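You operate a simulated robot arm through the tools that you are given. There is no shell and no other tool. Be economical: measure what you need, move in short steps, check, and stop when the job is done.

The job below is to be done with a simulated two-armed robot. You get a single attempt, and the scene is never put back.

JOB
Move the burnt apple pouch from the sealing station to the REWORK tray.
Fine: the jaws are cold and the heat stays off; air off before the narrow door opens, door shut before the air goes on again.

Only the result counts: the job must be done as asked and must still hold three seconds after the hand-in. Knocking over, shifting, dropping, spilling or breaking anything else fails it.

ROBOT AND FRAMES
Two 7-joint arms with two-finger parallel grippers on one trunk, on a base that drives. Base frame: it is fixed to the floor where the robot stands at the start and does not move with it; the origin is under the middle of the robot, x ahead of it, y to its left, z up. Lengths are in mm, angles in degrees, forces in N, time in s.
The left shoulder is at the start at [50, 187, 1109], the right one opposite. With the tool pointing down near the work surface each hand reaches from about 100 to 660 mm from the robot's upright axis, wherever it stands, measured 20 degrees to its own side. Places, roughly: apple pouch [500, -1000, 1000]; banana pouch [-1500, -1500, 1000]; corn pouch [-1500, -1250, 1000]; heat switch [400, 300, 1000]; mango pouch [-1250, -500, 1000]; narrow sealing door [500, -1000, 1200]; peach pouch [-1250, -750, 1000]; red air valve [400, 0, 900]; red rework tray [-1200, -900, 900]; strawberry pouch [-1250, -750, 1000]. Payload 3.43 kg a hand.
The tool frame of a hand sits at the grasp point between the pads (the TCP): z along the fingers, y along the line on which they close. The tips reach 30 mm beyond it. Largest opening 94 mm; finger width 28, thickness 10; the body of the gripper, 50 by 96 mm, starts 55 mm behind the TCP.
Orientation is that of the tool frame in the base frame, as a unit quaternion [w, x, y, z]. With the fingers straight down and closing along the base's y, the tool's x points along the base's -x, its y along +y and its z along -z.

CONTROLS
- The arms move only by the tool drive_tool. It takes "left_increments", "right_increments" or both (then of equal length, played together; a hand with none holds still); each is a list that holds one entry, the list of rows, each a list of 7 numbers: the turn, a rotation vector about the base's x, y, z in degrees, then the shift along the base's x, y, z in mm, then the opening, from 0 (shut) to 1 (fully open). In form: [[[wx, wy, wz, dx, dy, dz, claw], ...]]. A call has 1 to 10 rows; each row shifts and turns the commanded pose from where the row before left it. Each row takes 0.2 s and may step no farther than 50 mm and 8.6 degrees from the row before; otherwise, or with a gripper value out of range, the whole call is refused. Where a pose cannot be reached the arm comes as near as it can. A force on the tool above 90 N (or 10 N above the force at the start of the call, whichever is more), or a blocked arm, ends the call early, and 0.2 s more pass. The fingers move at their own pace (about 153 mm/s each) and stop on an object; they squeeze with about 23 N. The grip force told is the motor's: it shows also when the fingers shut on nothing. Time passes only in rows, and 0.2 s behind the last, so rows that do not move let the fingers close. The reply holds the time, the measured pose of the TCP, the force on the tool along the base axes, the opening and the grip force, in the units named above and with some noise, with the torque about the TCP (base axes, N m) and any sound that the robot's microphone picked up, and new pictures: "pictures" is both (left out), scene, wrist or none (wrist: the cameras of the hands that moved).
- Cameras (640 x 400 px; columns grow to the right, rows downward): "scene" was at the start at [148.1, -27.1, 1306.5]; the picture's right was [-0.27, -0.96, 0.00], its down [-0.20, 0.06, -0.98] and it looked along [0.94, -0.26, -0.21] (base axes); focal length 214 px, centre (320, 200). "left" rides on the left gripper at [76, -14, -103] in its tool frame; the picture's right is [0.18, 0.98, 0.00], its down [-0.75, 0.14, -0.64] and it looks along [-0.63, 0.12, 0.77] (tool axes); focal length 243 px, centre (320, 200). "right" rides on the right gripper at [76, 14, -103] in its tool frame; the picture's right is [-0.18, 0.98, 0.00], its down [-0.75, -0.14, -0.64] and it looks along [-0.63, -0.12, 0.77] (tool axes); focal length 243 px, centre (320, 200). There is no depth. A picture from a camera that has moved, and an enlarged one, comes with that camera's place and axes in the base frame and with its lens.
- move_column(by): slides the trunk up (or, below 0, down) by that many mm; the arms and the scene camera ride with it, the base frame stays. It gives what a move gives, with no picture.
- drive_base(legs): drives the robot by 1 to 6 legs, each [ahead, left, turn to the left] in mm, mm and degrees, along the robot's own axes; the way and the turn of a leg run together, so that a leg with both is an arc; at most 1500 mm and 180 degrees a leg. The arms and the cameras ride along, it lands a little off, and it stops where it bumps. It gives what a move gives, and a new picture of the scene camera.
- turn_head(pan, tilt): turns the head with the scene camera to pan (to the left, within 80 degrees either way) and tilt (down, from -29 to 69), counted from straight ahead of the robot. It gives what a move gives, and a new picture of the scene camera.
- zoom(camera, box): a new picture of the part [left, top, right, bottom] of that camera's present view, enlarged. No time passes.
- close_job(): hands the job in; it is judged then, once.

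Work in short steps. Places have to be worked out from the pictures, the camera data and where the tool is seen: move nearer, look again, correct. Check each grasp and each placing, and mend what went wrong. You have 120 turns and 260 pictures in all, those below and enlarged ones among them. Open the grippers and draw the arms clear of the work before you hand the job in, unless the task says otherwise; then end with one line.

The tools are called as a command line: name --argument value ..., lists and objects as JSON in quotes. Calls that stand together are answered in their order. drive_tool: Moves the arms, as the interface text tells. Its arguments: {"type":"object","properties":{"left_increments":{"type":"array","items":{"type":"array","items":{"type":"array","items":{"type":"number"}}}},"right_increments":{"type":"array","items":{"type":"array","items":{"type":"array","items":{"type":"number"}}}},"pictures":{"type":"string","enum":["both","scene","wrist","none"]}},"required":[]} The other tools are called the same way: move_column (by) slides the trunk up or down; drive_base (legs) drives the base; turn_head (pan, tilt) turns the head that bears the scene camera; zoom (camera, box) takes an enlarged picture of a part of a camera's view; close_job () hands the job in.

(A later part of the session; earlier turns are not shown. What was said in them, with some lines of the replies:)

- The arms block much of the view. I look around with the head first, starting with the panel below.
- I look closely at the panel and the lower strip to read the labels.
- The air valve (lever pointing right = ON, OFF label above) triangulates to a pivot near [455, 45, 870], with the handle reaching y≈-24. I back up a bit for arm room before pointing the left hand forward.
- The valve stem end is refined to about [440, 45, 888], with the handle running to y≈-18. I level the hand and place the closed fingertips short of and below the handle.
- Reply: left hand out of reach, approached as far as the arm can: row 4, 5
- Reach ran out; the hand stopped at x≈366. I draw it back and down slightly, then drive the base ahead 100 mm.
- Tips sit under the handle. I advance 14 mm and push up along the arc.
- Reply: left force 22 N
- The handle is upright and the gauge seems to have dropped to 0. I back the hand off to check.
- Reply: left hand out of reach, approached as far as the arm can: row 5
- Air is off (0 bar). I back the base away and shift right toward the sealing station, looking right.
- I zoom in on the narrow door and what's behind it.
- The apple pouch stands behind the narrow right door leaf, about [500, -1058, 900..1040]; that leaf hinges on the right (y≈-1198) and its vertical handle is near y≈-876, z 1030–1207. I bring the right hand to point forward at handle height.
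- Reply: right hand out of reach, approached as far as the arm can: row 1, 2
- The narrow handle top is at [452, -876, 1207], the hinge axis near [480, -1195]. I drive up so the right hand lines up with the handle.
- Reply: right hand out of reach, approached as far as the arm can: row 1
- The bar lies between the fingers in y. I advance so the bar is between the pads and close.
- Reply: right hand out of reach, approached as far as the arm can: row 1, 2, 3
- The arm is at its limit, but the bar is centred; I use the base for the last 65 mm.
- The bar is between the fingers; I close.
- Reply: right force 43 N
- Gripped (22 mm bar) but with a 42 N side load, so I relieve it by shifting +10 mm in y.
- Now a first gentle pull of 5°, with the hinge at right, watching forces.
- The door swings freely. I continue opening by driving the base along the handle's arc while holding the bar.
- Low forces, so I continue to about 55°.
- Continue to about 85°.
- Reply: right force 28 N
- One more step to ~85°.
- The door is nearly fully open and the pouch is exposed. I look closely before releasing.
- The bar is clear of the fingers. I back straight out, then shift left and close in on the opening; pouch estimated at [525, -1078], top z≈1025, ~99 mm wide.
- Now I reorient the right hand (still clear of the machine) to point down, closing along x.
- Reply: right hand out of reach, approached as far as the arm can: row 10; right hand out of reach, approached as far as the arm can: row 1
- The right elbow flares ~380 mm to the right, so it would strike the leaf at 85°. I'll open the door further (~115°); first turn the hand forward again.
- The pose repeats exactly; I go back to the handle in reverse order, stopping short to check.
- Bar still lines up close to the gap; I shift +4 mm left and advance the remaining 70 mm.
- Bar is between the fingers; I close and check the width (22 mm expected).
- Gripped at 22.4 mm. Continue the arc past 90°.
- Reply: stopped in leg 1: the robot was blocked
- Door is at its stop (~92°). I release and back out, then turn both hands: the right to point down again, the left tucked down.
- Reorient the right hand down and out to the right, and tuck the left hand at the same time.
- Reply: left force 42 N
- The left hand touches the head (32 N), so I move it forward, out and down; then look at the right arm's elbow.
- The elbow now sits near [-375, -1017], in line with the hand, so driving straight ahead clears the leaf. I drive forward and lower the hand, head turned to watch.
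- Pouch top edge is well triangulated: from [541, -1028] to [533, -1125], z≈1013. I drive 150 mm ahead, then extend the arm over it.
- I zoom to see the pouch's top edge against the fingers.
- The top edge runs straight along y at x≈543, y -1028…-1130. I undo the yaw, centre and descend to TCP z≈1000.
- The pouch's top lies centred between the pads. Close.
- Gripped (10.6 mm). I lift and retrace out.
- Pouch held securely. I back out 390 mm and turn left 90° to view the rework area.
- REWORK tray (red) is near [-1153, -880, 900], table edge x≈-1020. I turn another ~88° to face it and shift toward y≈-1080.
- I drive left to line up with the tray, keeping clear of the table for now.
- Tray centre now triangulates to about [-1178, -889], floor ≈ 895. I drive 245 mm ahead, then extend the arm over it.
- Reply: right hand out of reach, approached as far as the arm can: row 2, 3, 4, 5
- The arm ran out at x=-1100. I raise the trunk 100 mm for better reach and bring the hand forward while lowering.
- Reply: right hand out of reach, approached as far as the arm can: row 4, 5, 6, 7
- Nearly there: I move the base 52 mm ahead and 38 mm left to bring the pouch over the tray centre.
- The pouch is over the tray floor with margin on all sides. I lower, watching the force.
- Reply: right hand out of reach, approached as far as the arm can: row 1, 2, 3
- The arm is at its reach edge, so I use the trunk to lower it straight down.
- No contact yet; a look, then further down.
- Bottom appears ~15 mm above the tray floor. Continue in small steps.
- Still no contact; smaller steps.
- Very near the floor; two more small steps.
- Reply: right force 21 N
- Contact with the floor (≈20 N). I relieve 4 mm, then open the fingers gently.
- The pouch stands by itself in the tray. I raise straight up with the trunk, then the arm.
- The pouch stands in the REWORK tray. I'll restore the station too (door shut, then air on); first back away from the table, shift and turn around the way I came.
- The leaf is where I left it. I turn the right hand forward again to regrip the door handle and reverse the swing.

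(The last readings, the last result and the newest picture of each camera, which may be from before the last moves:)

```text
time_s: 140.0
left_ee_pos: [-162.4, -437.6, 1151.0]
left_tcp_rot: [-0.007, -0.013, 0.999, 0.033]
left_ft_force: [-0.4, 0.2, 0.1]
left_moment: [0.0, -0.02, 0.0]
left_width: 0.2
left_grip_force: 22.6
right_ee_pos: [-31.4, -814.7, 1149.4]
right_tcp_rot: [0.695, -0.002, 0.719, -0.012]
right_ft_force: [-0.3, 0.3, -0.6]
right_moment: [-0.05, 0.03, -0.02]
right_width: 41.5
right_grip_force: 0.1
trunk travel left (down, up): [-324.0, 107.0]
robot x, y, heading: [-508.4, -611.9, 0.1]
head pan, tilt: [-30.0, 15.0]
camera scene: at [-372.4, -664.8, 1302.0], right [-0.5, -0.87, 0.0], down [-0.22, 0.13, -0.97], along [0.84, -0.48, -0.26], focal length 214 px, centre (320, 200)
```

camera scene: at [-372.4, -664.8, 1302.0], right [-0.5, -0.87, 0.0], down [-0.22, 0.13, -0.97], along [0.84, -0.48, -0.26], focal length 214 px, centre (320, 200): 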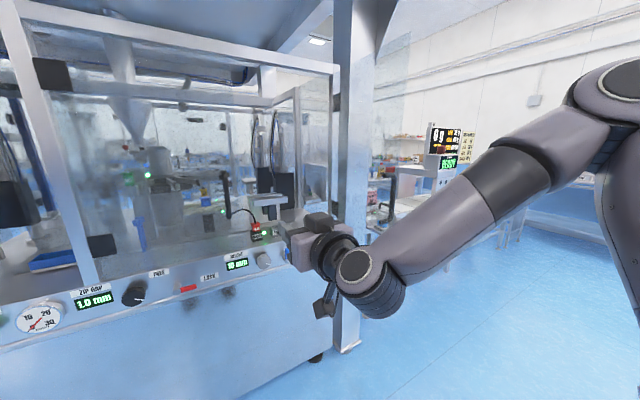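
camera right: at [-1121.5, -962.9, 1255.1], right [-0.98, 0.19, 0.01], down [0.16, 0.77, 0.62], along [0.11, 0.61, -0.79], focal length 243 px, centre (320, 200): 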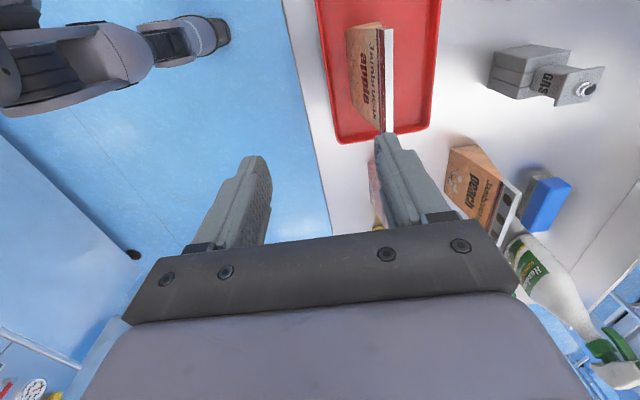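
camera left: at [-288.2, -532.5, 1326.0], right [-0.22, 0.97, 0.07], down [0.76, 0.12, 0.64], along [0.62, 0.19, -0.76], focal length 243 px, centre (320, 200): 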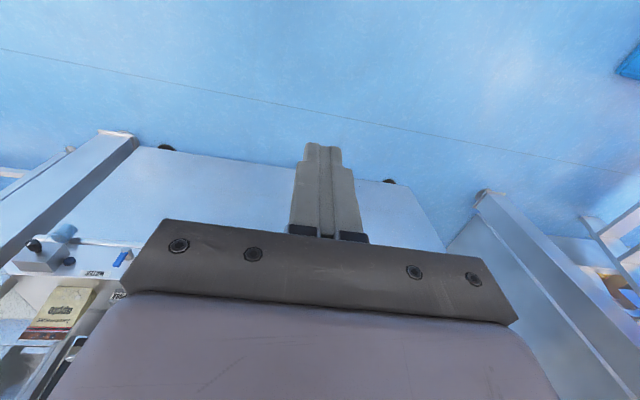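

Strafe right 413 mm, then part-way ahead to check alignment.

drive_base --legs '[[0, -413, 0], [75, 0, 0]]'

zoom --camera "right" --box '[160, 0, 480, 240]'

```text
time_s: 144.8
left_ee_pos: [-85.8, -847.3, 1149.4]
left_tcp_rot: [-0.008, -0.014, 0.999, 0.034]
left_ft_force: [0.2, -0.3, -0.2]
left_moment: [-0.02, 0.02, 0.0]
left_width: 0.0
left_grip_force: 23.2
right_ee_pos: [47.2, -1223.3, 1148.0]
right_tcp_rot: [0.695, -0.005, 0.719, -0.009]
right_ft_force: [0.4, 0.3, -0.4]
right_moment: [-0.02, 0.02, -0.01]
right_width: 41.3
right_grip_force: 0.0
trunk travel left (down, up): [-324.0, 107.0]
robot x, y, heading: [-436.2, -1028.3, -0.1]
head pan, tilt: [-30.0, 15.0]
camera scene: at [-294.8, -1075.1, 1301.7], right [-0.5, -0.87, 0.0], down [-0.23, 0.13, -0.97], along [0.84, -0.48, -0.26], focal length 214 px, centre (320, 200)
```

scene: 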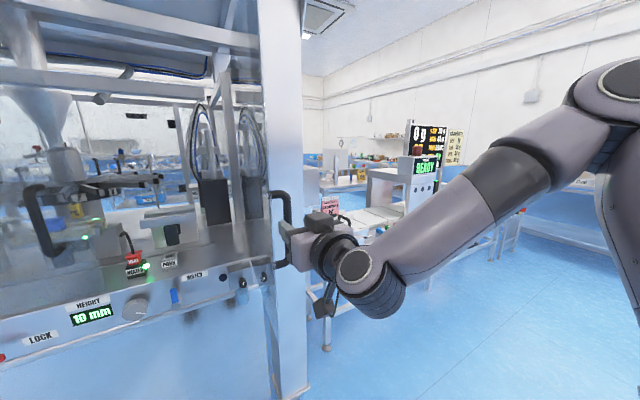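

```text
1.67 times, centred on (320, 120) of right
camera zoom: at [-58.5, -1210.7, 1075.1], right [0.01, 0.99, 0.16], down [-0.62, -0.12, 0.78], along [0.79, -0.11, 0.61], focal length 404 px, centre (320, 333)
```

zoom: 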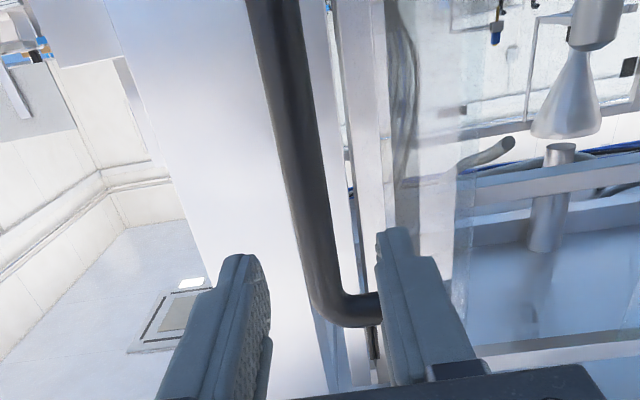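

The bar at about [143, -1226] is centred in the gap. I advance 82 mm and close.

drive_base --legs '[[82, -2, 0]]'

drive_tool --right_increments '[[[0, 0, 0, 0, 0, 0, 0.2], [0, 0, 0, 0, 0, 0, 0], [0, 0, 0, 0, 0, 0, 0]]]' --pictures "wrist"

```text
time_s: 145.9
left_ee_pos: [-12.3, -849.1, 1149.9]
left_tcp_rot: [-0.007, -0.013, 0.999, 0.033]
left_ft_force: [-0.1, -0.1, 0.3]
left_moment: [-0.01, -0.01, 0.02]
left_width: 0.2
left_grip_force: 23.3
right_ee_pos: [115.7, -1217.8, 1148.2]
right_tcp_rot: [0.695, -0.016, 0.719, -0.002]
right_ft_force: [-1.8, 0.0, 1.7]
right_moment: [0.02, -0.04, 0.08]
right_width: 41.4
right_grip_force: 0.1
trunk travel left (down, up): [-324.0, 107.0]
robot x, y, heading: [-361.6, -1027.4, 0.2]
head pan, tilt: [-30.0, 15.0]
stopped in leg 1: the robot was blocked; the commanded pose is now the measured one
camera scene: at [-221.9, -1076.6, 1301.9], right [-0.5, -0.87, 0.0], down [-0.22, 0.13, -0.97], along [0.84, -0.48, -0.26], focal length 214 px, centre (320, 200)
```

scene: 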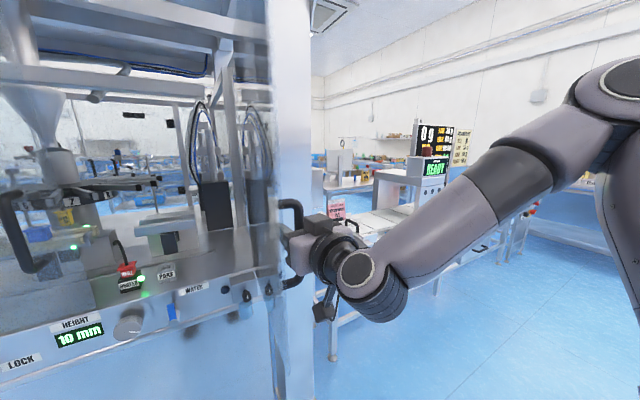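

```text
time_s: 146.7
left_ee_pos: [-11.9, -848.9, 1149.0]
left_tcp_rot: [-0.008, -0.014, 0.999, 0.033]
left_ft_force: [0.5, 0.0, 0.4]
left_moment: [-0.04, -0.02, 0.01]
left_width: 0.3
left_grip_force: 22.9
right_ee_pos: [114.7, -1219.5, 1147.9]
right_tcp_rot: [0.695, -0.013, 0.719, -0.003]
right_ft_force: [-1.7, 0.0, 0.6]
right_moment: [1.16, 0.26, 0.03]
right_width: 22.3
right_grip_force: 45.2
trunk travel left (down, up): [-324.0, 107.0]
robot x, y, heading: [-359.5, -1026.2, 0.3]
head pan, tilt: [-30.0, 15.0]
camera right: at [9.6, -1208.9, 1074.8], right [-0.01, 0.99, 0.16], down [-0.61, -0.13, 0.78], along [0.79, -0.09, 0.61], focal length 243 px, centre (320, 200)
```

right: 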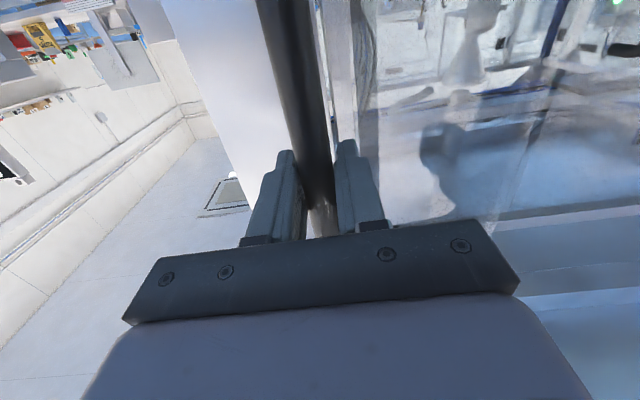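

Gripped (22.3 mm) again. I reverse the swing, first two steps.

drive_base --legs '[[0, 35, 0], [3, 57, 0]]'

```text
time_s: 148.5
left_ee_pos: [-8.6, -756.8, 1149.6]
left_tcp_rot: [-0.008, -0.013, 0.999, 0.033]
left_ft_force: [0.4, -0.4, 0.8]
left_moment: [0.0, 0.0, 0.02]
left_width: 0.1
left_grip_force: 23.0
right_ee_pos: [117.7, -1126.0, 1145.3]
right_tcp_rot: [0.693, -0.015, 0.72, -0.002]
right_ft_force: [-0.8, -0.2, -1.5]
right_moment: [1.43, -0.05, 0.03]
right_width: 18.3
right_grip_force: 44.9
trunk travel left (down, up): [-324.0, 107.0]
robot x, y, heading: [-358.4, -935.5, 0.1]
head pan, tilt: [-30.0, 15.0]
camera scene: at [-219.2, -984.1, 1301.8], right [-0.5, -0.87, 0.0], down [-0.22, 0.13, -0.97], along [0.84, -0.48, -0.26], focal length 214 px, centre (320, 200)
```

scene: 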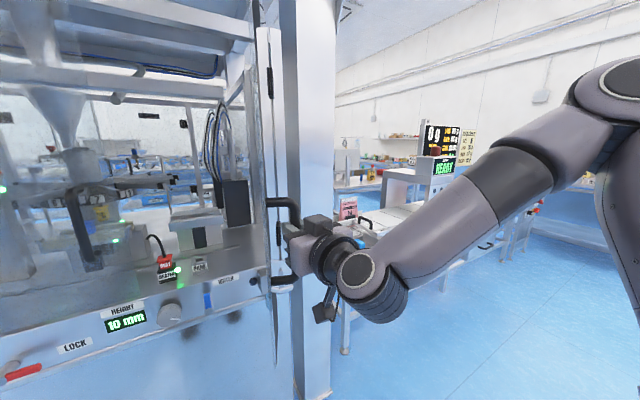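

The bar is slipping toward the tips (18 mm). I loosen, advance 18 mm, and regrip.

drive_tool --right_increments '[[[0, 0, 0, 0, 0, 0, 0.35], [0, 0, 0, 0, 0, 0, 0.4]]]' --pictures "none"

drive_base --legs '[[20, 0, 0]]'

drive_tool --right_increments '[[[0, 0, 0, 0, 0, 0, 0.2], [0, 0, 0, 0, 0, 0, 0], [0, 0, 0, 0, 0, 0, 0]]]' --pictures "wrist"

```text
time_s: 149.1
left_ee_pos: [-9.4, -757.4, 1149.2]
left_tcp_rot: [-0.008, -0.013, 0.999, 0.033]
left_ft_force: [0.4, 0.6, -0.2]
left_moment: [-0.02, 0.03, -0.03]
left_width: 0.3
left_grip_force: 22.6
right_ee_pos: [116.7, -1127.3, 1147.0]
right_tcp_rot: [0.693, -0.015, 0.721, -0.003]
right_ft_force: [0.2, 0.3, -0.3]
right_moment: [-0.01, 0.01, -0.01]
right_width: 37.8
right_grip_force: 0.1
trunk travel left (down, up): [-324.0, 107.0]
robot x, y, heading: [-359.5, -942.1, 0.2]
head pan, tilt: [-30.0, 15.0]
```

```text
time_s: 149.8
left_ee_pos: [10.8, -756.9, 1149.5]
left_tcp_rot: [-0.008, -0.012, 0.999, 0.033]
left_ft_force: [0.5, -0.3, -0.7]
left_moment: [-0.03, 0.0, 0.01]
left_width: 0.0
left_grip_force: 23.1
right_ee_pos: [136.9, -1126.9, 1145.9]
right_tcp_rot: [0.693, -0.014, 0.72, -0.002]
right_ft_force: [-0.9, -0.2, 0.6]
right_moment: [0.01, -0.02, 0.01]
right_width: 37.6
right_grip_force: 0.1
trunk travel left (down, up): [-324.0, 107.0]
robot x, y, heading: [-340.4, -936.1, -0.0]
head pan, tilt: [-30.0, 15.0]
camera scene: at [-198.7, -984.1, 1301.7], right [-0.5, -0.87, 0.0], down [-0.23, 0.13, -0.97], along [0.84, -0.48, -0.26], focal length 214 px, centre (320, 200)
```

scene: 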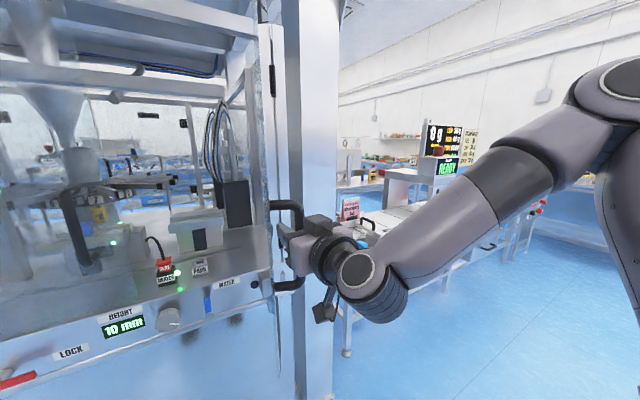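

```text
time_s: 150.7
left_ee_pos: [10.2, -756.4, 1149.7]
left_tcp_rot: [-0.006, -0.013, 0.999, 0.033]
left_ft_force: [0.2, -1.4, -0.2]
left_moment: [0.01, -0.02, 0.0]
left_width: 0.3
left_grip_force: 22.7
right_ee_pos: [137.9, -1127.1, 1146.5]
right_tcp_rot: [0.693, -0.014, 0.721, -0.002]
right_ft_force: [0.3, -0.2, -1.2]
right_moment: [1.15, 0.31, -0.05]
right_width: 22.4
right_grip_force: 44.8
trunk travel left (down, up): [-324.0, 107.0]
robot x, y, heading: [-337.8, -937.4, 0.1]
head pan, tilt: [-30.0, 15.0]
camera right: at [30.8, -1116.4, 1073.9], right [-0.01, 0.99, 0.16], down [-0.61, -0.13, 0.78], along [0.79, -0.09, 0.6], focal length 243 px, centre (320, 200)
```

right: 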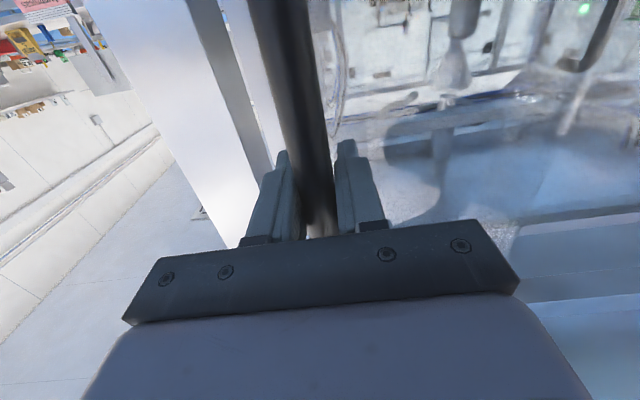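

Firm again, and on the earlier path. Continue closing.

drive_base --legs '[[16, 53, 0], [25, 48, 0]]'

drive_base --legs '[[33, 46, 0], [41, 40, 0]]'

```text
time_s: 152.5
left_ee_pos: [51.5, -655.8, 1150.0]
left_tcp_rot: [-0.008, -0.013, 0.999, 0.033]
left_ft_force: [0.4, 0.2, 0.5]
left_moment: [-0.02, 0.01, 0.01]
left_width: 0.0
left_grip_force: 22.9
right_ee_pos: [178.0, -1025.1, 1146.2]
right_tcp_rot: [0.693, -0.013, 0.721, -0.003]
right_ft_force: [3.9, -2.1, 0.5]
right_moment: [1.12, 0.17, -0.05]
right_width: 22.6
right_grip_force: 45.0
trunk travel left (down, up): [-324.0, 107.0]
robot x, y, heading: [-300.5, -835.5, 0.2]
head pan, tilt: [-30.0, 15.0]
camera scene: at [-158.4, -883.0, 1301.8], right [-0.5, -0.87, 0.0], down [-0.23, 0.13, -0.97], along [0.84, -0.48, -0.26], focal length 214 px, centre (320, 200)
```

scene: 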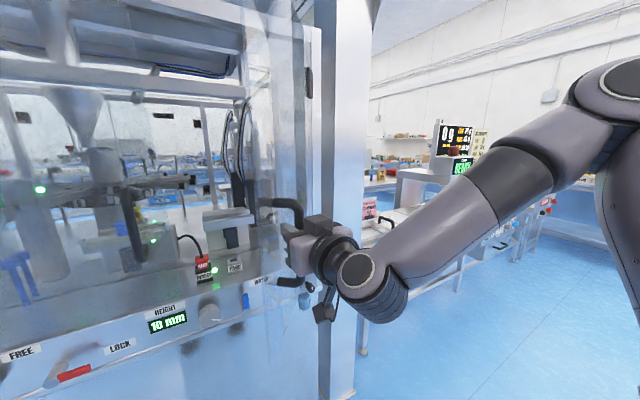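

```text
time_s: 154.2
left_ee_pos: [126.0, -569.9, 1150.1]
left_tcp_rot: [-0.008, -0.012, 0.999, 0.034]
left_ft_force: [-0.1, 0.9, 0.2]
left_moment: [0.0, 0.03, -0.01]
left_width: 0.0
left_grip_force: 22.8
right_ee_pos: [252.2, -941.4, 1147.0]
right_tcp_rot: [0.694, -0.012, 0.72, -0.002]
right_ft_force: [8.1, -9.9, 4.0]
right_moment: [1.02, 0.21, -0.1]
right_width: 22.1
right_grip_force: 45.6
trunk travel left (down, up): [-324.0, 107.0]
robot x, y, heading: [-224.2, -746.8, 0.1]
head pan, tilt: [-30.0, 15.0]
camera scene: at [-84.6, -797.5, 1301.7], right [-0.5, -0.87, 0.0], down [-0.23, 0.13, -0.97], along [0.84, -0.48, -0.26], focal length 214 px, centre (320, 200)
```

scene: 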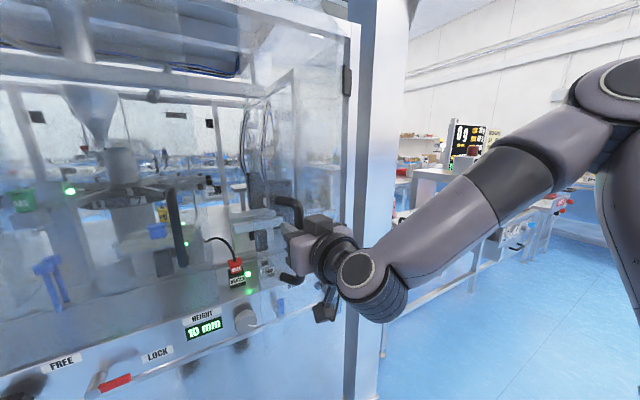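

Continue to within ~5° of shut.

drive_base --legs '[[47, 31, 0], [52, 24, 0], [53, 14, 0]]'

```text
time_s: 156.3
left_ee_pos: [276.2, -498.9, 1149.5]
left_tcp_rot: [-0.008, -0.013, 0.999, 0.034]
left_ft_force: [0.2, 0.8, 1.0]
left_moment: [0.01, 0.02, 0.01]
left_width: 0.0
left_grip_force: 22.7
right_ee_pos: [403.0, -869.9, 1146.2]
right_tcp_rot: [0.694, -0.011, 0.72, -0.003]
right_ft_force: [2.7, -7.3, -0.1]
right_moment: [1.01, 0.47, -0.06]
right_width: 22.3
right_grip_force: 45.2
trunk travel left (down, up): [-324.0, 107.0]
robot x, y, heading: [-72.0, -680.0, 0.3]
head pan, tilt: [-30.0, 15.0]
camera scene: at [66.3, -727.3, 1301.8], right [-0.5, -0.87, 0.0], down [-0.23, 0.13, -0.97], along [0.84, -0.48, -0.26], focal length 214 px, centre (320, 200)
```

scene: 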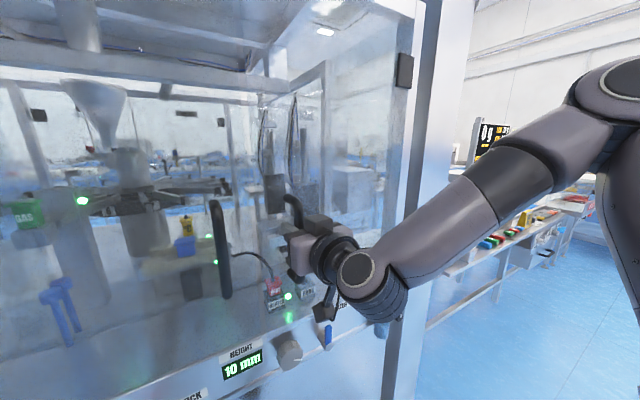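

Last push to shut, going until it blocks.

drive_base --legs '[[28, 3, 0], [10, 0, 0]]'

```text
time_s: 157.5
left_ee_pos: [308.1, -495.8, 1152.0]
left_tcp_rot: [-0.005, -0.014, 0.999, 0.032]
left_ft_force: [0.6, 0.7, 0.4]
left_moment: [0.01, -0.01, 0.0]
left_width: 0.1
left_grip_force: 23.0
right_ee_pos: [434.5, -867.0, 1147.4]
right_tcp_rot: [0.694, -0.012, 0.72, -0.002]
right_ft_force: [-36.9, -2.0, -8.0]
right_moment: [1.08, 0.15, -0.66]
right_width: 22.5
right_grip_force: 44.6
trunk travel left (down, up): [-324.0, 107.0]
robot x, y, heading: [-36.0, -671.5, 0.1]
head pan, tilt: [-30.0, 15.0]
camera scene: at [98.6, -724.0, 1302.5], right [-0.5, -0.87, 0.0], down [-0.22, 0.13, -0.97], along [0.84, -0.48, -0.26], focal length 214 px, centre (320, 200)
```

scene: 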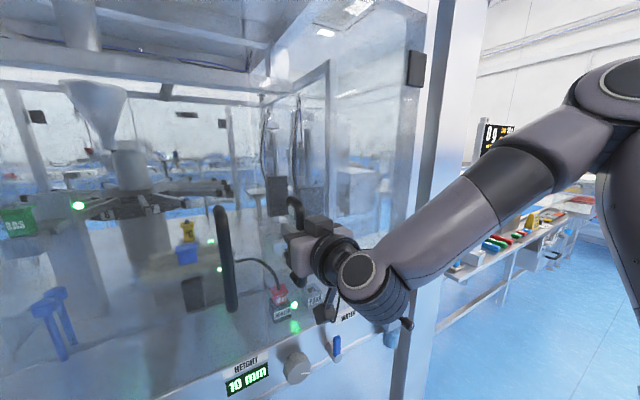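

The door is at its stop (TCP back at x=434, 37 N reaction). I release and back off.

drive_tool --right_increments '[[[0, 0, 0, 0, 0, 0, 0.3], [0, 0, 0, 0, 0, 0, 0.8], [0, 0, 0, 0, 0, 0, 0.8]]]' --pictures "none"

drive_base --legs '[[-260, 0, 0]]'

zoom --camera "right" --box '[0, 0, 640, 250]'

```text
time_s: 158.3
left_ee_pos: [309.2, -493.2, 1150.8]
left_tcp_rot: [-0.006, -0.013, 0.999, 0.032]
left_ft_force: [-0.7, 0.1, -0.1]
left_moment: [-0.01, 0.02, -0.01]
left_width: 0.2
left_grip_force: 23.0
right_ee_pos: [433.3, -859.8, 1147.4]
right_tcp_rot: [0.692, -0.017, 0.721, -0.002]
right_ft_force: [-24.0, 23.1, -0.9]
right_moment: [-0.29, -0.31, -0.22]
right_width: 60.9
right_grip_force: 0.0
trunk travel left (down, up): [-324.0, 107.0]
robot x, y, heading: [-35.1, -675.3, 0.3]
head pan, tilt: [-30.0, 15.0]
```

```text
time_s: 160.1
left_ee_pos: [52.7, -495.8, 1150.3]
left_tcp_rot: [-0.008, -0.014, 0.999, 0.033]
left_ft_force: [0.2, 0.0, 0.1]
left_moment: [-0.02, 0.0, -0.01]
left_width: 0.0
left_grip_force: 22.9
right_ee_pos: [179.0, -866.0, 1146.4]
right_tcp_rot: [0.692, -0.013, 0.721, -0.002]
right_ft_force: [0.1, -0.5, 0.4]
right_moment: [0.01, 0.03, 0.0]
right_width: 75.3
right_grip_force: 0.0
trunk travel left (down, up): [-324.0, 107.0]
robot x, y, heading: [-295.5, -674.7, 0.1]
head pan, tilt: [-30.0, 15.0]
camera scene: at [-157.2, -724.0, 1302.0], right [-0.49, -0.87, 0.0], down [-0.22, 0.13, -0.97], along [0.84, -0.48, -0.26], focal length 214 px, centre (320, 200)
```

scene: 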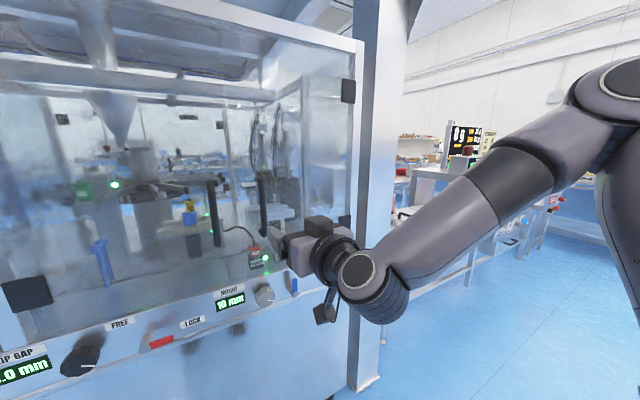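

```text
1.00 times, centred on (320, 125) of right (not enlarged: the box is as wide or as high as the picture)
camera zoom: at [72.3, -855.8, 1073.3], right [-0.01, 0.99, 0.16], down [-0.61, -0.14, 0.78], along [0.79, -0.09, 0.6], focal length 243 px, centre (320, 275)
```

zoom: 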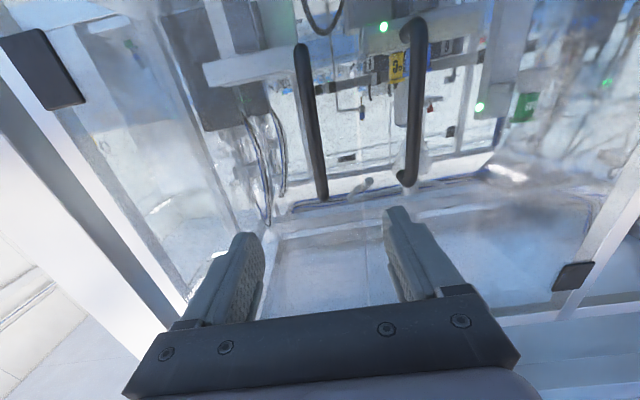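

Door is shut: the handle is back at its original place. Now I drive left to the air valve and point the left hand forward.

drive_base --legs '[[0, 695, 0]]'

drive_tool --left_increments '[[[0, -8.5, 0, 5, -12, -20, 0], [0, -8.5, 0, 10, -12, -22, 0], [0, -8.5, 0, 10, -12, -22, 0], [0, -8.5, 0, 10, -12, -22, 0], [0, -8.5, 0, 10, -12, -22, 0], [0, -8.5, 0, 10, -12, -22, 0], [0, -8.5, 0, 10, -12, -22, 0], [0, -8.5, 0, 10, -12, -22, 0], [0, -8.5, 0, 10, -12, -22, 0], [0, -8.5, 0, 5, -12, -22, 0]]]' --pictures "none"

turn_head --pan 0 --tilt 35

```text
time_s: 166.7
left_ee_pos: [47.7, 198.7, 1149.9]
left_tcp_rot: [-0.008, -0.014, 0.999, 0.034]
left_ft_force: [0.0, 0.7, 0.5]
left_moment: [-0.02, 0.02, -0.03]
left_width: 0.0
left_grip_force: 22.8
right_ee_pos: [175.0, -173.2, 1145.9]
right_tcp_rot: [0.692, -0.014, 0.722, -0.001]
right_ft_force: [-0.2, -0.6, 0.0]
right_moment: [-0.01, 0.02, 0.0]
right_width: 75.3
right_grip_force: 0.1
trunk travel left (down, up): [-324.0, 107.0]
robot x, y, heading: [-299.4, 16.3, 0.5]
head pan, tilt: [-30.0, 15.0]
camera scene: at [-161.2, -30.8, 1301.9], right [-0.49, -0.87, 0.0], down [-0.23, 0.13, -0.97], along [0.84, -0.48, -0.26], focal length 214 px, centre (320, 200)
```

scene: 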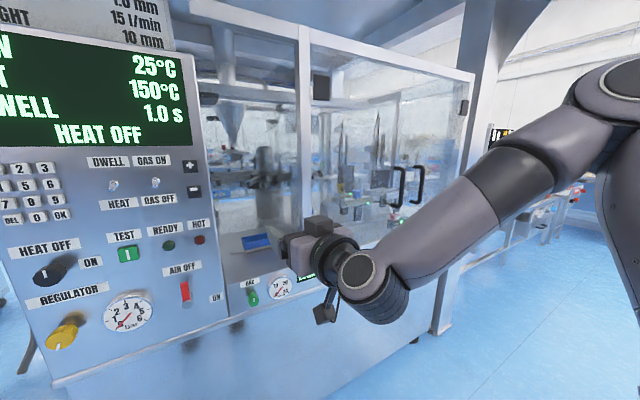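

```text
time_s: 168.8
left_ee_pos: [139.5, 77.3, 931.5]
left_tcp_rot: [0.671, -0.034, 0.741, 0.015]
left_ft_force: [-0.2, 0.4, 0.3]
left_moment: [-0.04, 0.01, 0.0]
left_width: 0.0
left_grip_force: 23.2
right_ee_pos: [174.8, -173.0, 1146.1]
right_tcp_rot: [0.692, -0.014, 0.722, -0.002]
right_ft_force: [0.4, 0.2, 0.4]
right_moment: [0.01, -0.03, 0.01]
right_width: 75.2
right_grip_force: 0.1
trunk travel left (down, up): [-324.0, 107.0]
robot x, y, heading: [-299.1, 14.4, 0.7]
head pan, tilt: [-30.0, 15.0]
```

```text
time_s: 169.8
left_ee_pos: [139.1, 78.9, 932.1]
left_tcp_rot: [0.669, -0.033, 0.742, 0.014]
left_ft_force: [0.4, -1.4, 0.4]
left_moment: [0.0, 0.02, 0.02]
left_width: 0.1
left_grip_force: 22.9
right_ee_pos: [173.9, -172.3, 1144.7]
right_tcp_rot: [0.692, -0.014, 0.722, -0.002]
right_ft_force: [-0.8, 0.0, -0.1]
right_moment: [-0.01, 0.0, 0.01]
right_width: 74.9
right_grip_force: 0.1
trunk travel left (down, up): [-324.0, 107.0]
robot x, y, heading: [-299.9, 18.1, 0.3]
head pan, tilt: [0.0, 35.0]
camera scene: at [-154.3, 15.8, 1269.9], right [0.01, -1.0, 0.0], down [-0.57, 0.0, -0.82], along [0.82, 0.01, -0.57], focal length 214 px, centre (320, 200)
```

scene: 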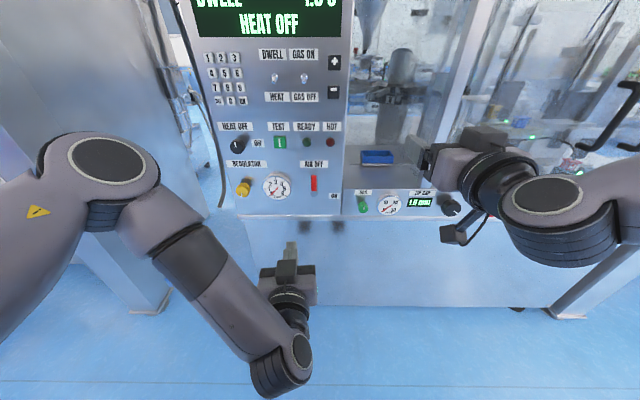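

Lever is up. I drive 220 mm ahead with the tip on the left side of the handle (y≈76), then check.

drive_base --legs '[[220, -3, 0]]'

drive_tool --left_increments '[[[0, -5, 0, 20, 0, -2, 0], [0, 0, 0, 0, 0, 0, 0]]]' --pictures "both"

```text
time_s: 171.5
left_ee_pos: [355.4, 81.2, 931.2]
left_tcp_rot: [0.669, -0.036, 0.742, 0.017]
left_ft_force: [0.2, -0.2, -0.2]
left_moment: [0.0, 0.0, 0.02]
left_width: 0.2
left_grip_force: 23.1
right_ee_pos: [393.6, -170.2, 1145.5]
right_tcp_rot: [0.692, -0.017, 0.721, 0.002]
right_ft_force: [-0.1, -0.1, 0.0]
right_moment: [0.0, 0.0, -0.02]
right_width: 74.9
right_grip_force: 0.1
trunk travel left (down, up): [-324.0, 107.0]
robot x, y, heading: [-86.4, 17.9, 1.0]
head pan, tilt: [0.0, 35.0]
camera scene: at [63.1, 16.5, 1269.8], right [0.02, -1.0, 0.0], down [-0.57, -0.01, -0.82], along [0.82, 0.01, -0.57], focal length 214 px, centre (320, 200)
```

scene: 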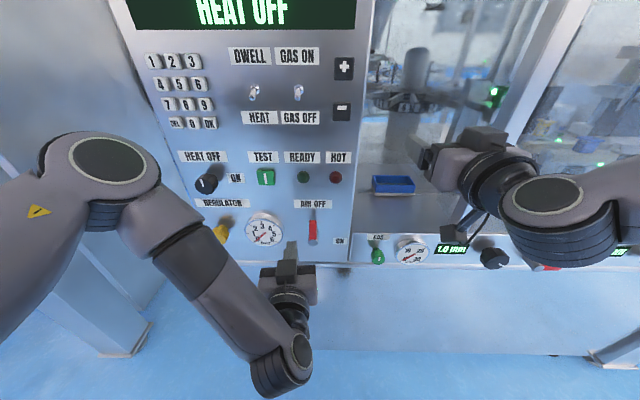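

```text
time_s: 172.1
left_ee_pos: [375.8, 82.3, 929.8]
left_tcp_rot: [0.702, -0.037, 0.711, 0.016]
left_ft_force: [0.0, -0.2, 0.1]
left_moment: [0.0, 0.0, -0.01]
left_width: 0.0
left_grip_force: 22.7
right_ee_pos: [392.9, -168.9, 1146.4]
right_tcp_rot: [0.692, -0.017, 0.722, 0.001]
right_ft_force: [-0.1, -0.7, -0.5]
right_moment: [0.01, 0.01, 0.0]
right_width: 75.2
right_grip_force: 0.1
trunk travel left (down, up): [-324.0, 107.0]
robot x, y, heading: [-84.6, 17.3, 0.9]
head pan, tilt: [0.0, 35.0]
camera scene: at [62.5, 16.6, 1269.9], right [0.02, -1.0, 0.0], down [-0.57, -0.01, -0.82], along [0.82, 0.01, -0.57], focal length 214 px, centre (320, 200)
camera left: at [274.0, 57.7, 857.5], right [-0.08, 0.97, -0.21], down [-0.64, 0.12, 0.76], along [0.76, 0.19, 0.62], focal length 243 px, centre (320, 200)
```

scene: 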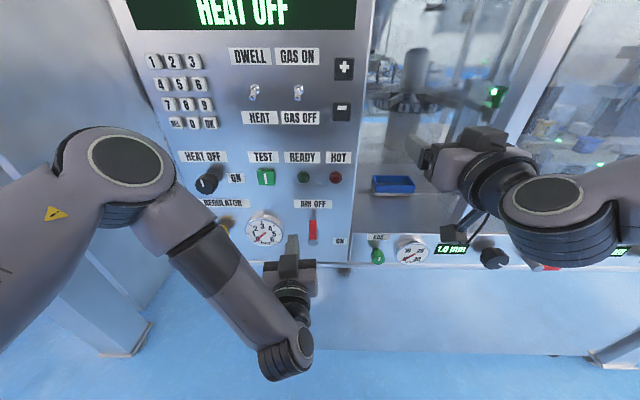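
left: 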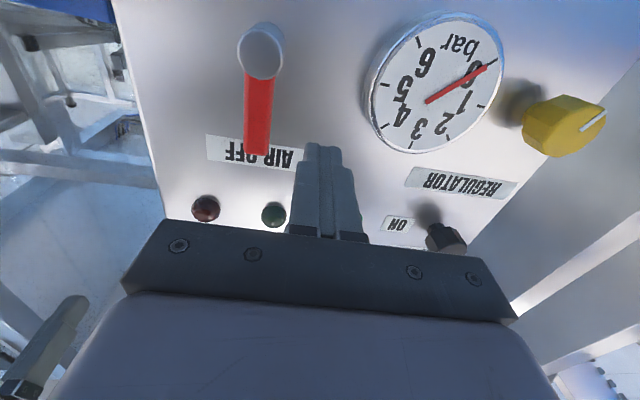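

Air gauge reads 0, the tip is left of the upright lever. I advance and sweep it over to the right, to ON.

drive_tool --left_increments '[[[0, 0, 0, 44, -4, -2, 0], [0, 0, 0, 0, -20, 0, 0], [0, 0, 0, 0, -20, 5, 0], [0, 0, 0, 0, -13, -3, 0], [0, 0, 0, 0, -12, -6, 0], [0, 0, 0, 0, -9, -10, 0], [0, 0, 0, 0, -8, -11, 0], [0, 0, 0, 0, 0, -6, 0]]]' --pictures "both"

```text
time_s: 173.9
left_ee_pos: [427.5, 5.5, 907.6]
left_tcp_rot: [0.707, -0.052, 0.705, 0.021]
left_ft_force: [-6.8, -8.0, 20.2]
left_moment: [-0.01, -0.03, -0.33]
left_width: 0.0
left_grip_force: 22.8
right_ee_pos: [391.2, -170.7, 1146.2]
right_tcp_rot: [0.693, -0.016, 0.721, 0.002]
right_ft_force: [-0.2, -0.3, 1.0]
right_moment: [0.01, -0.01, 0.05]
right_width: 75.2
right_grip_force: 0.0
trunk travel left (down, up): [-324.0, 107.0]
robot x, y, heading: [-85.9, 17.5, 0.6]
head pan, tilt: [0.0, 35.0]
camera scene: at [60.2, 15.6, 1270.6], right [0.01, -1.0, 0.0], down [-0.57, -0.01, -0.82], along [0.82, 0.01, -0.57], focal length 214 px, centre (320, 200)
camera left: at [328.2, -23.1, 833.9], right [-0.1, 0.97, -0.23], down [-0.66, 0.11, 0.75], along [0.75, 0.22, 0.63], focal length 243 px, centre (320, 200)
```

scene: 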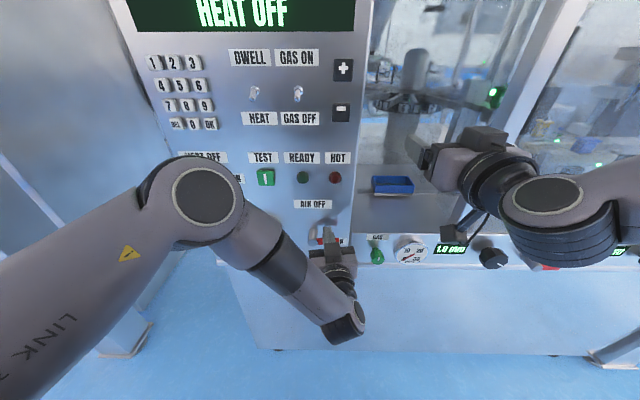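
left: 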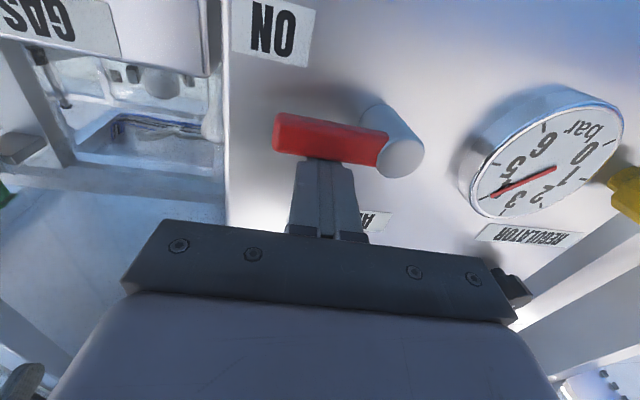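

The lever is at ON and the gauge is back near 4–5 bar, as at the start. I lift off and retreat.

drive_tool --left_increments '[[[0, 0, 0, 0, 0, 12, 0], [0, 0, 0, -30, 5, 12, 0], [0, 0, 0, -15, 5, 0, 0], [0, 0, 0, 0, 0, 0, 0.3]]]' --pictures "none"

drive_base --legs '[[-200, 0, 0]]'

zoom --camera "left" --box '[160, 0, 600, 260]'

```text
time_s: 174.9
left_ee_pos: [382.1, 22.7, 915.3]
left_tcp_rot: [0.695, -0.055, 0.716, 0.031]
left_ft_force: [-0.1, -1.2, -0.1]
left_moment: [0.0, -0.02, 0.01]
left_width: 28.1
left_grip_force: 0.1
right_ee_pos: [393.6, -168.8, 1145.7]
right_tcp_rot: [0.692, -0.017, 0.722, 0.002]
right_ft_force: [-0.5, -0.4, -0.8]
right_moment: [-0.02, -0.02, -0.03]
right_width: 75.1
right_grip_force: 0.1
trunk travel left (down, up): [-324.0, 107.0]
robot x, y, heading: [-83.4, 15.2, 0.8]
head pan, tilt: [0.0, 35.0]
```

```text
time_s: 176.5
left_ee_pos: [182.3, 17.9, 921.3]
left_tcp_rot: [0.698, -0.057, 0.713, 0.026]
left_ft_force: [-0.2, 1.1, 0.8]
left_moment: [0.0, 0.01, 0.0]
left_width: 28.3
left_grip_force: 0.0
right_ee_pos: [191.8, -172.4, 1146.0]
right_tcp_rot: [0.692, -0.017, 0.722, 0.001]
right_ft_force: [-0.2, -0.3, 0.0]
right_moment: [0.01, 0.01, -0.01]
right_width: 75.1
right_grip_force: 0.0
trunk travel left (down, up): [-324.0, 107.0]
robot x, y, heading: [-287.7, 11.5, 0.5]
head pan, tilt: [0.0, 35.0]
camera scene: at [-138.5, 13.4, 1270.0], right [0.02, -1.0, 0.0], down [-0.57, -0.01, -0.82], along [0.82, 0.01, -0.57], focal length 214 px, centre (320, 200)
```

scene: 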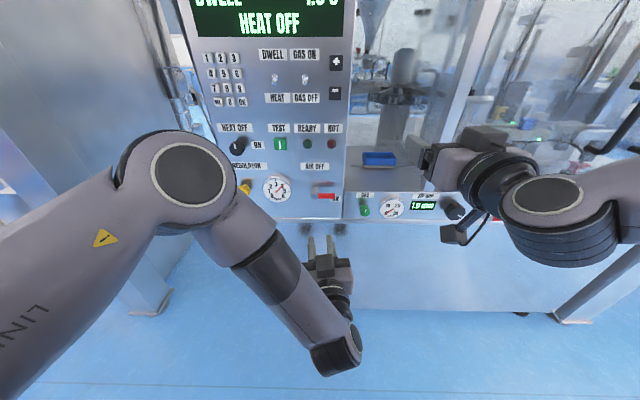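

```text
1.45 times, centred on (380, 130) of left
camera zoom: at [81.6, -10.5, 849.8], right [-0.12, 0.97, -0.22], down [-0.64, 0.1, 0.76], along [0.76, 0.24, 0.61], focal length 353 px, centre (233, 302)
```

zoom: 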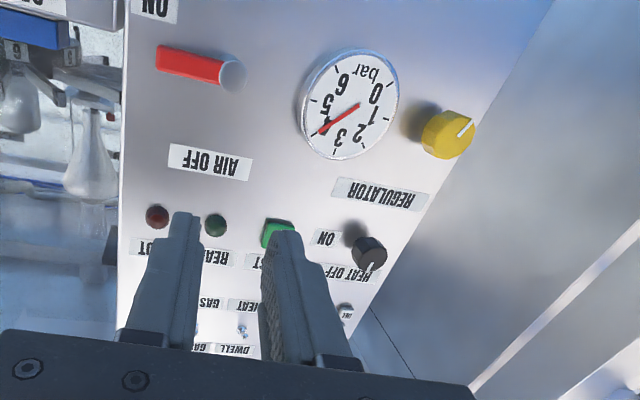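

Air is ON at 4 bar and heat is still off. I open the left gripper fully and take a last look at the door.

drive_tool --left_increments '[[[0, 0, 0, 0, 0, 0, 1], [0, 0, 0, 0, 0, 0, 1]]]' --right_increments '[[[0, 0, 0, 0, 0, 0, 1], [0, 0, 0, 0, 0, 0, 1]]]' --pictures "none"

turn_head --pan -50 --tilt 5

```text
time_s: 177.1
left_ee_pos: [184.0, 20.1, 921.4]
left_tcp_rot: [0.698, -0.059, 0.713, 0.028]
left_ft_force: [-0.8, 0.5, -0.6]
left_moment: [-0.01, -0.03, -0.01]
left_width: 94.3
left_grip_force: 0.1
right_ee_pos: [192.9, -173.0, 1144.3]
right_tcp_rot: [0.692, -0.017, 0.721, 0.002]
right_ft_force: [0.4, -0.3, 0.3]
right_moment: [-0.03, -0.03, -0.02]
right_width: 93.9
right_grip_force: 0.0
trunk travel left (down, up): [-324.0, 107.0]
robot x, y, heading: [-285.7, 12.7, 0.9]
head pan, tilt: [0.0, 35.0]
```

```text
time_s: 178.3
left_ee_pos: [185.2, 20.3, 920.9]
left_tcp_rot: [0.698, -0.058, 0.713, 0.029]
left_ft_force: [-0.1, -0.8, 0.3]
left_moment: [0.0, 0.01, -0.01]
left_width: 93.8
left_grip_force: 0.0
right_ee_pos: [192.4, -172.6, 1146.1]
right_tcp_rot: [0.692, -0.017, 0.721, 0.002]
right_ft_force: [0.0, 0.0, 0.5]
right_moment: [0.04, 0.01, -0.05]
right_width: 94.0
right_grip_force: 0.1
trunk travel left (down, up): [-324.0, 107.0]
robot x, y, heading: [-284.8, 13.0, 0.9]
head pan, tilt: [-50.0, 5.0]
camera scene: at [-165.9, -57.3, 1318.0], right [-0.76, -0.66, 0.0], down [-0.06, 0.07, -1.0], along [0.65, -0.75, -0.09], focal length 214 px, centre (320, 200)
```

scene: 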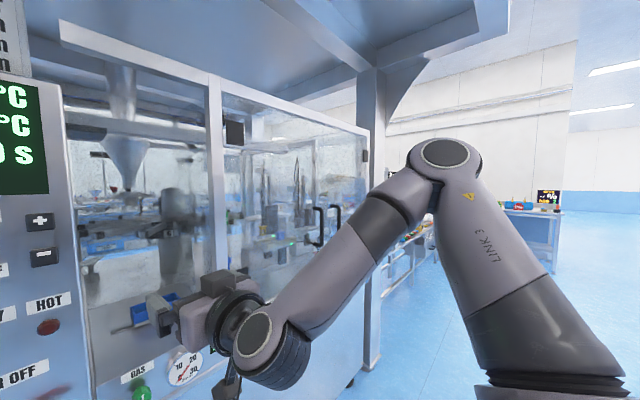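

The doors are flush and shut, the pouch is in the REWORK tray, and both grippers are open and clear of the work. I hand in.

close_job

```text
The job is handed in.
```

The burnt apple pouch is standing in the REWORK tray. The narrow door was opened only with the air off and was shut again before I turned the air back on (gauge at about 4 bar), and the heat stayed off.
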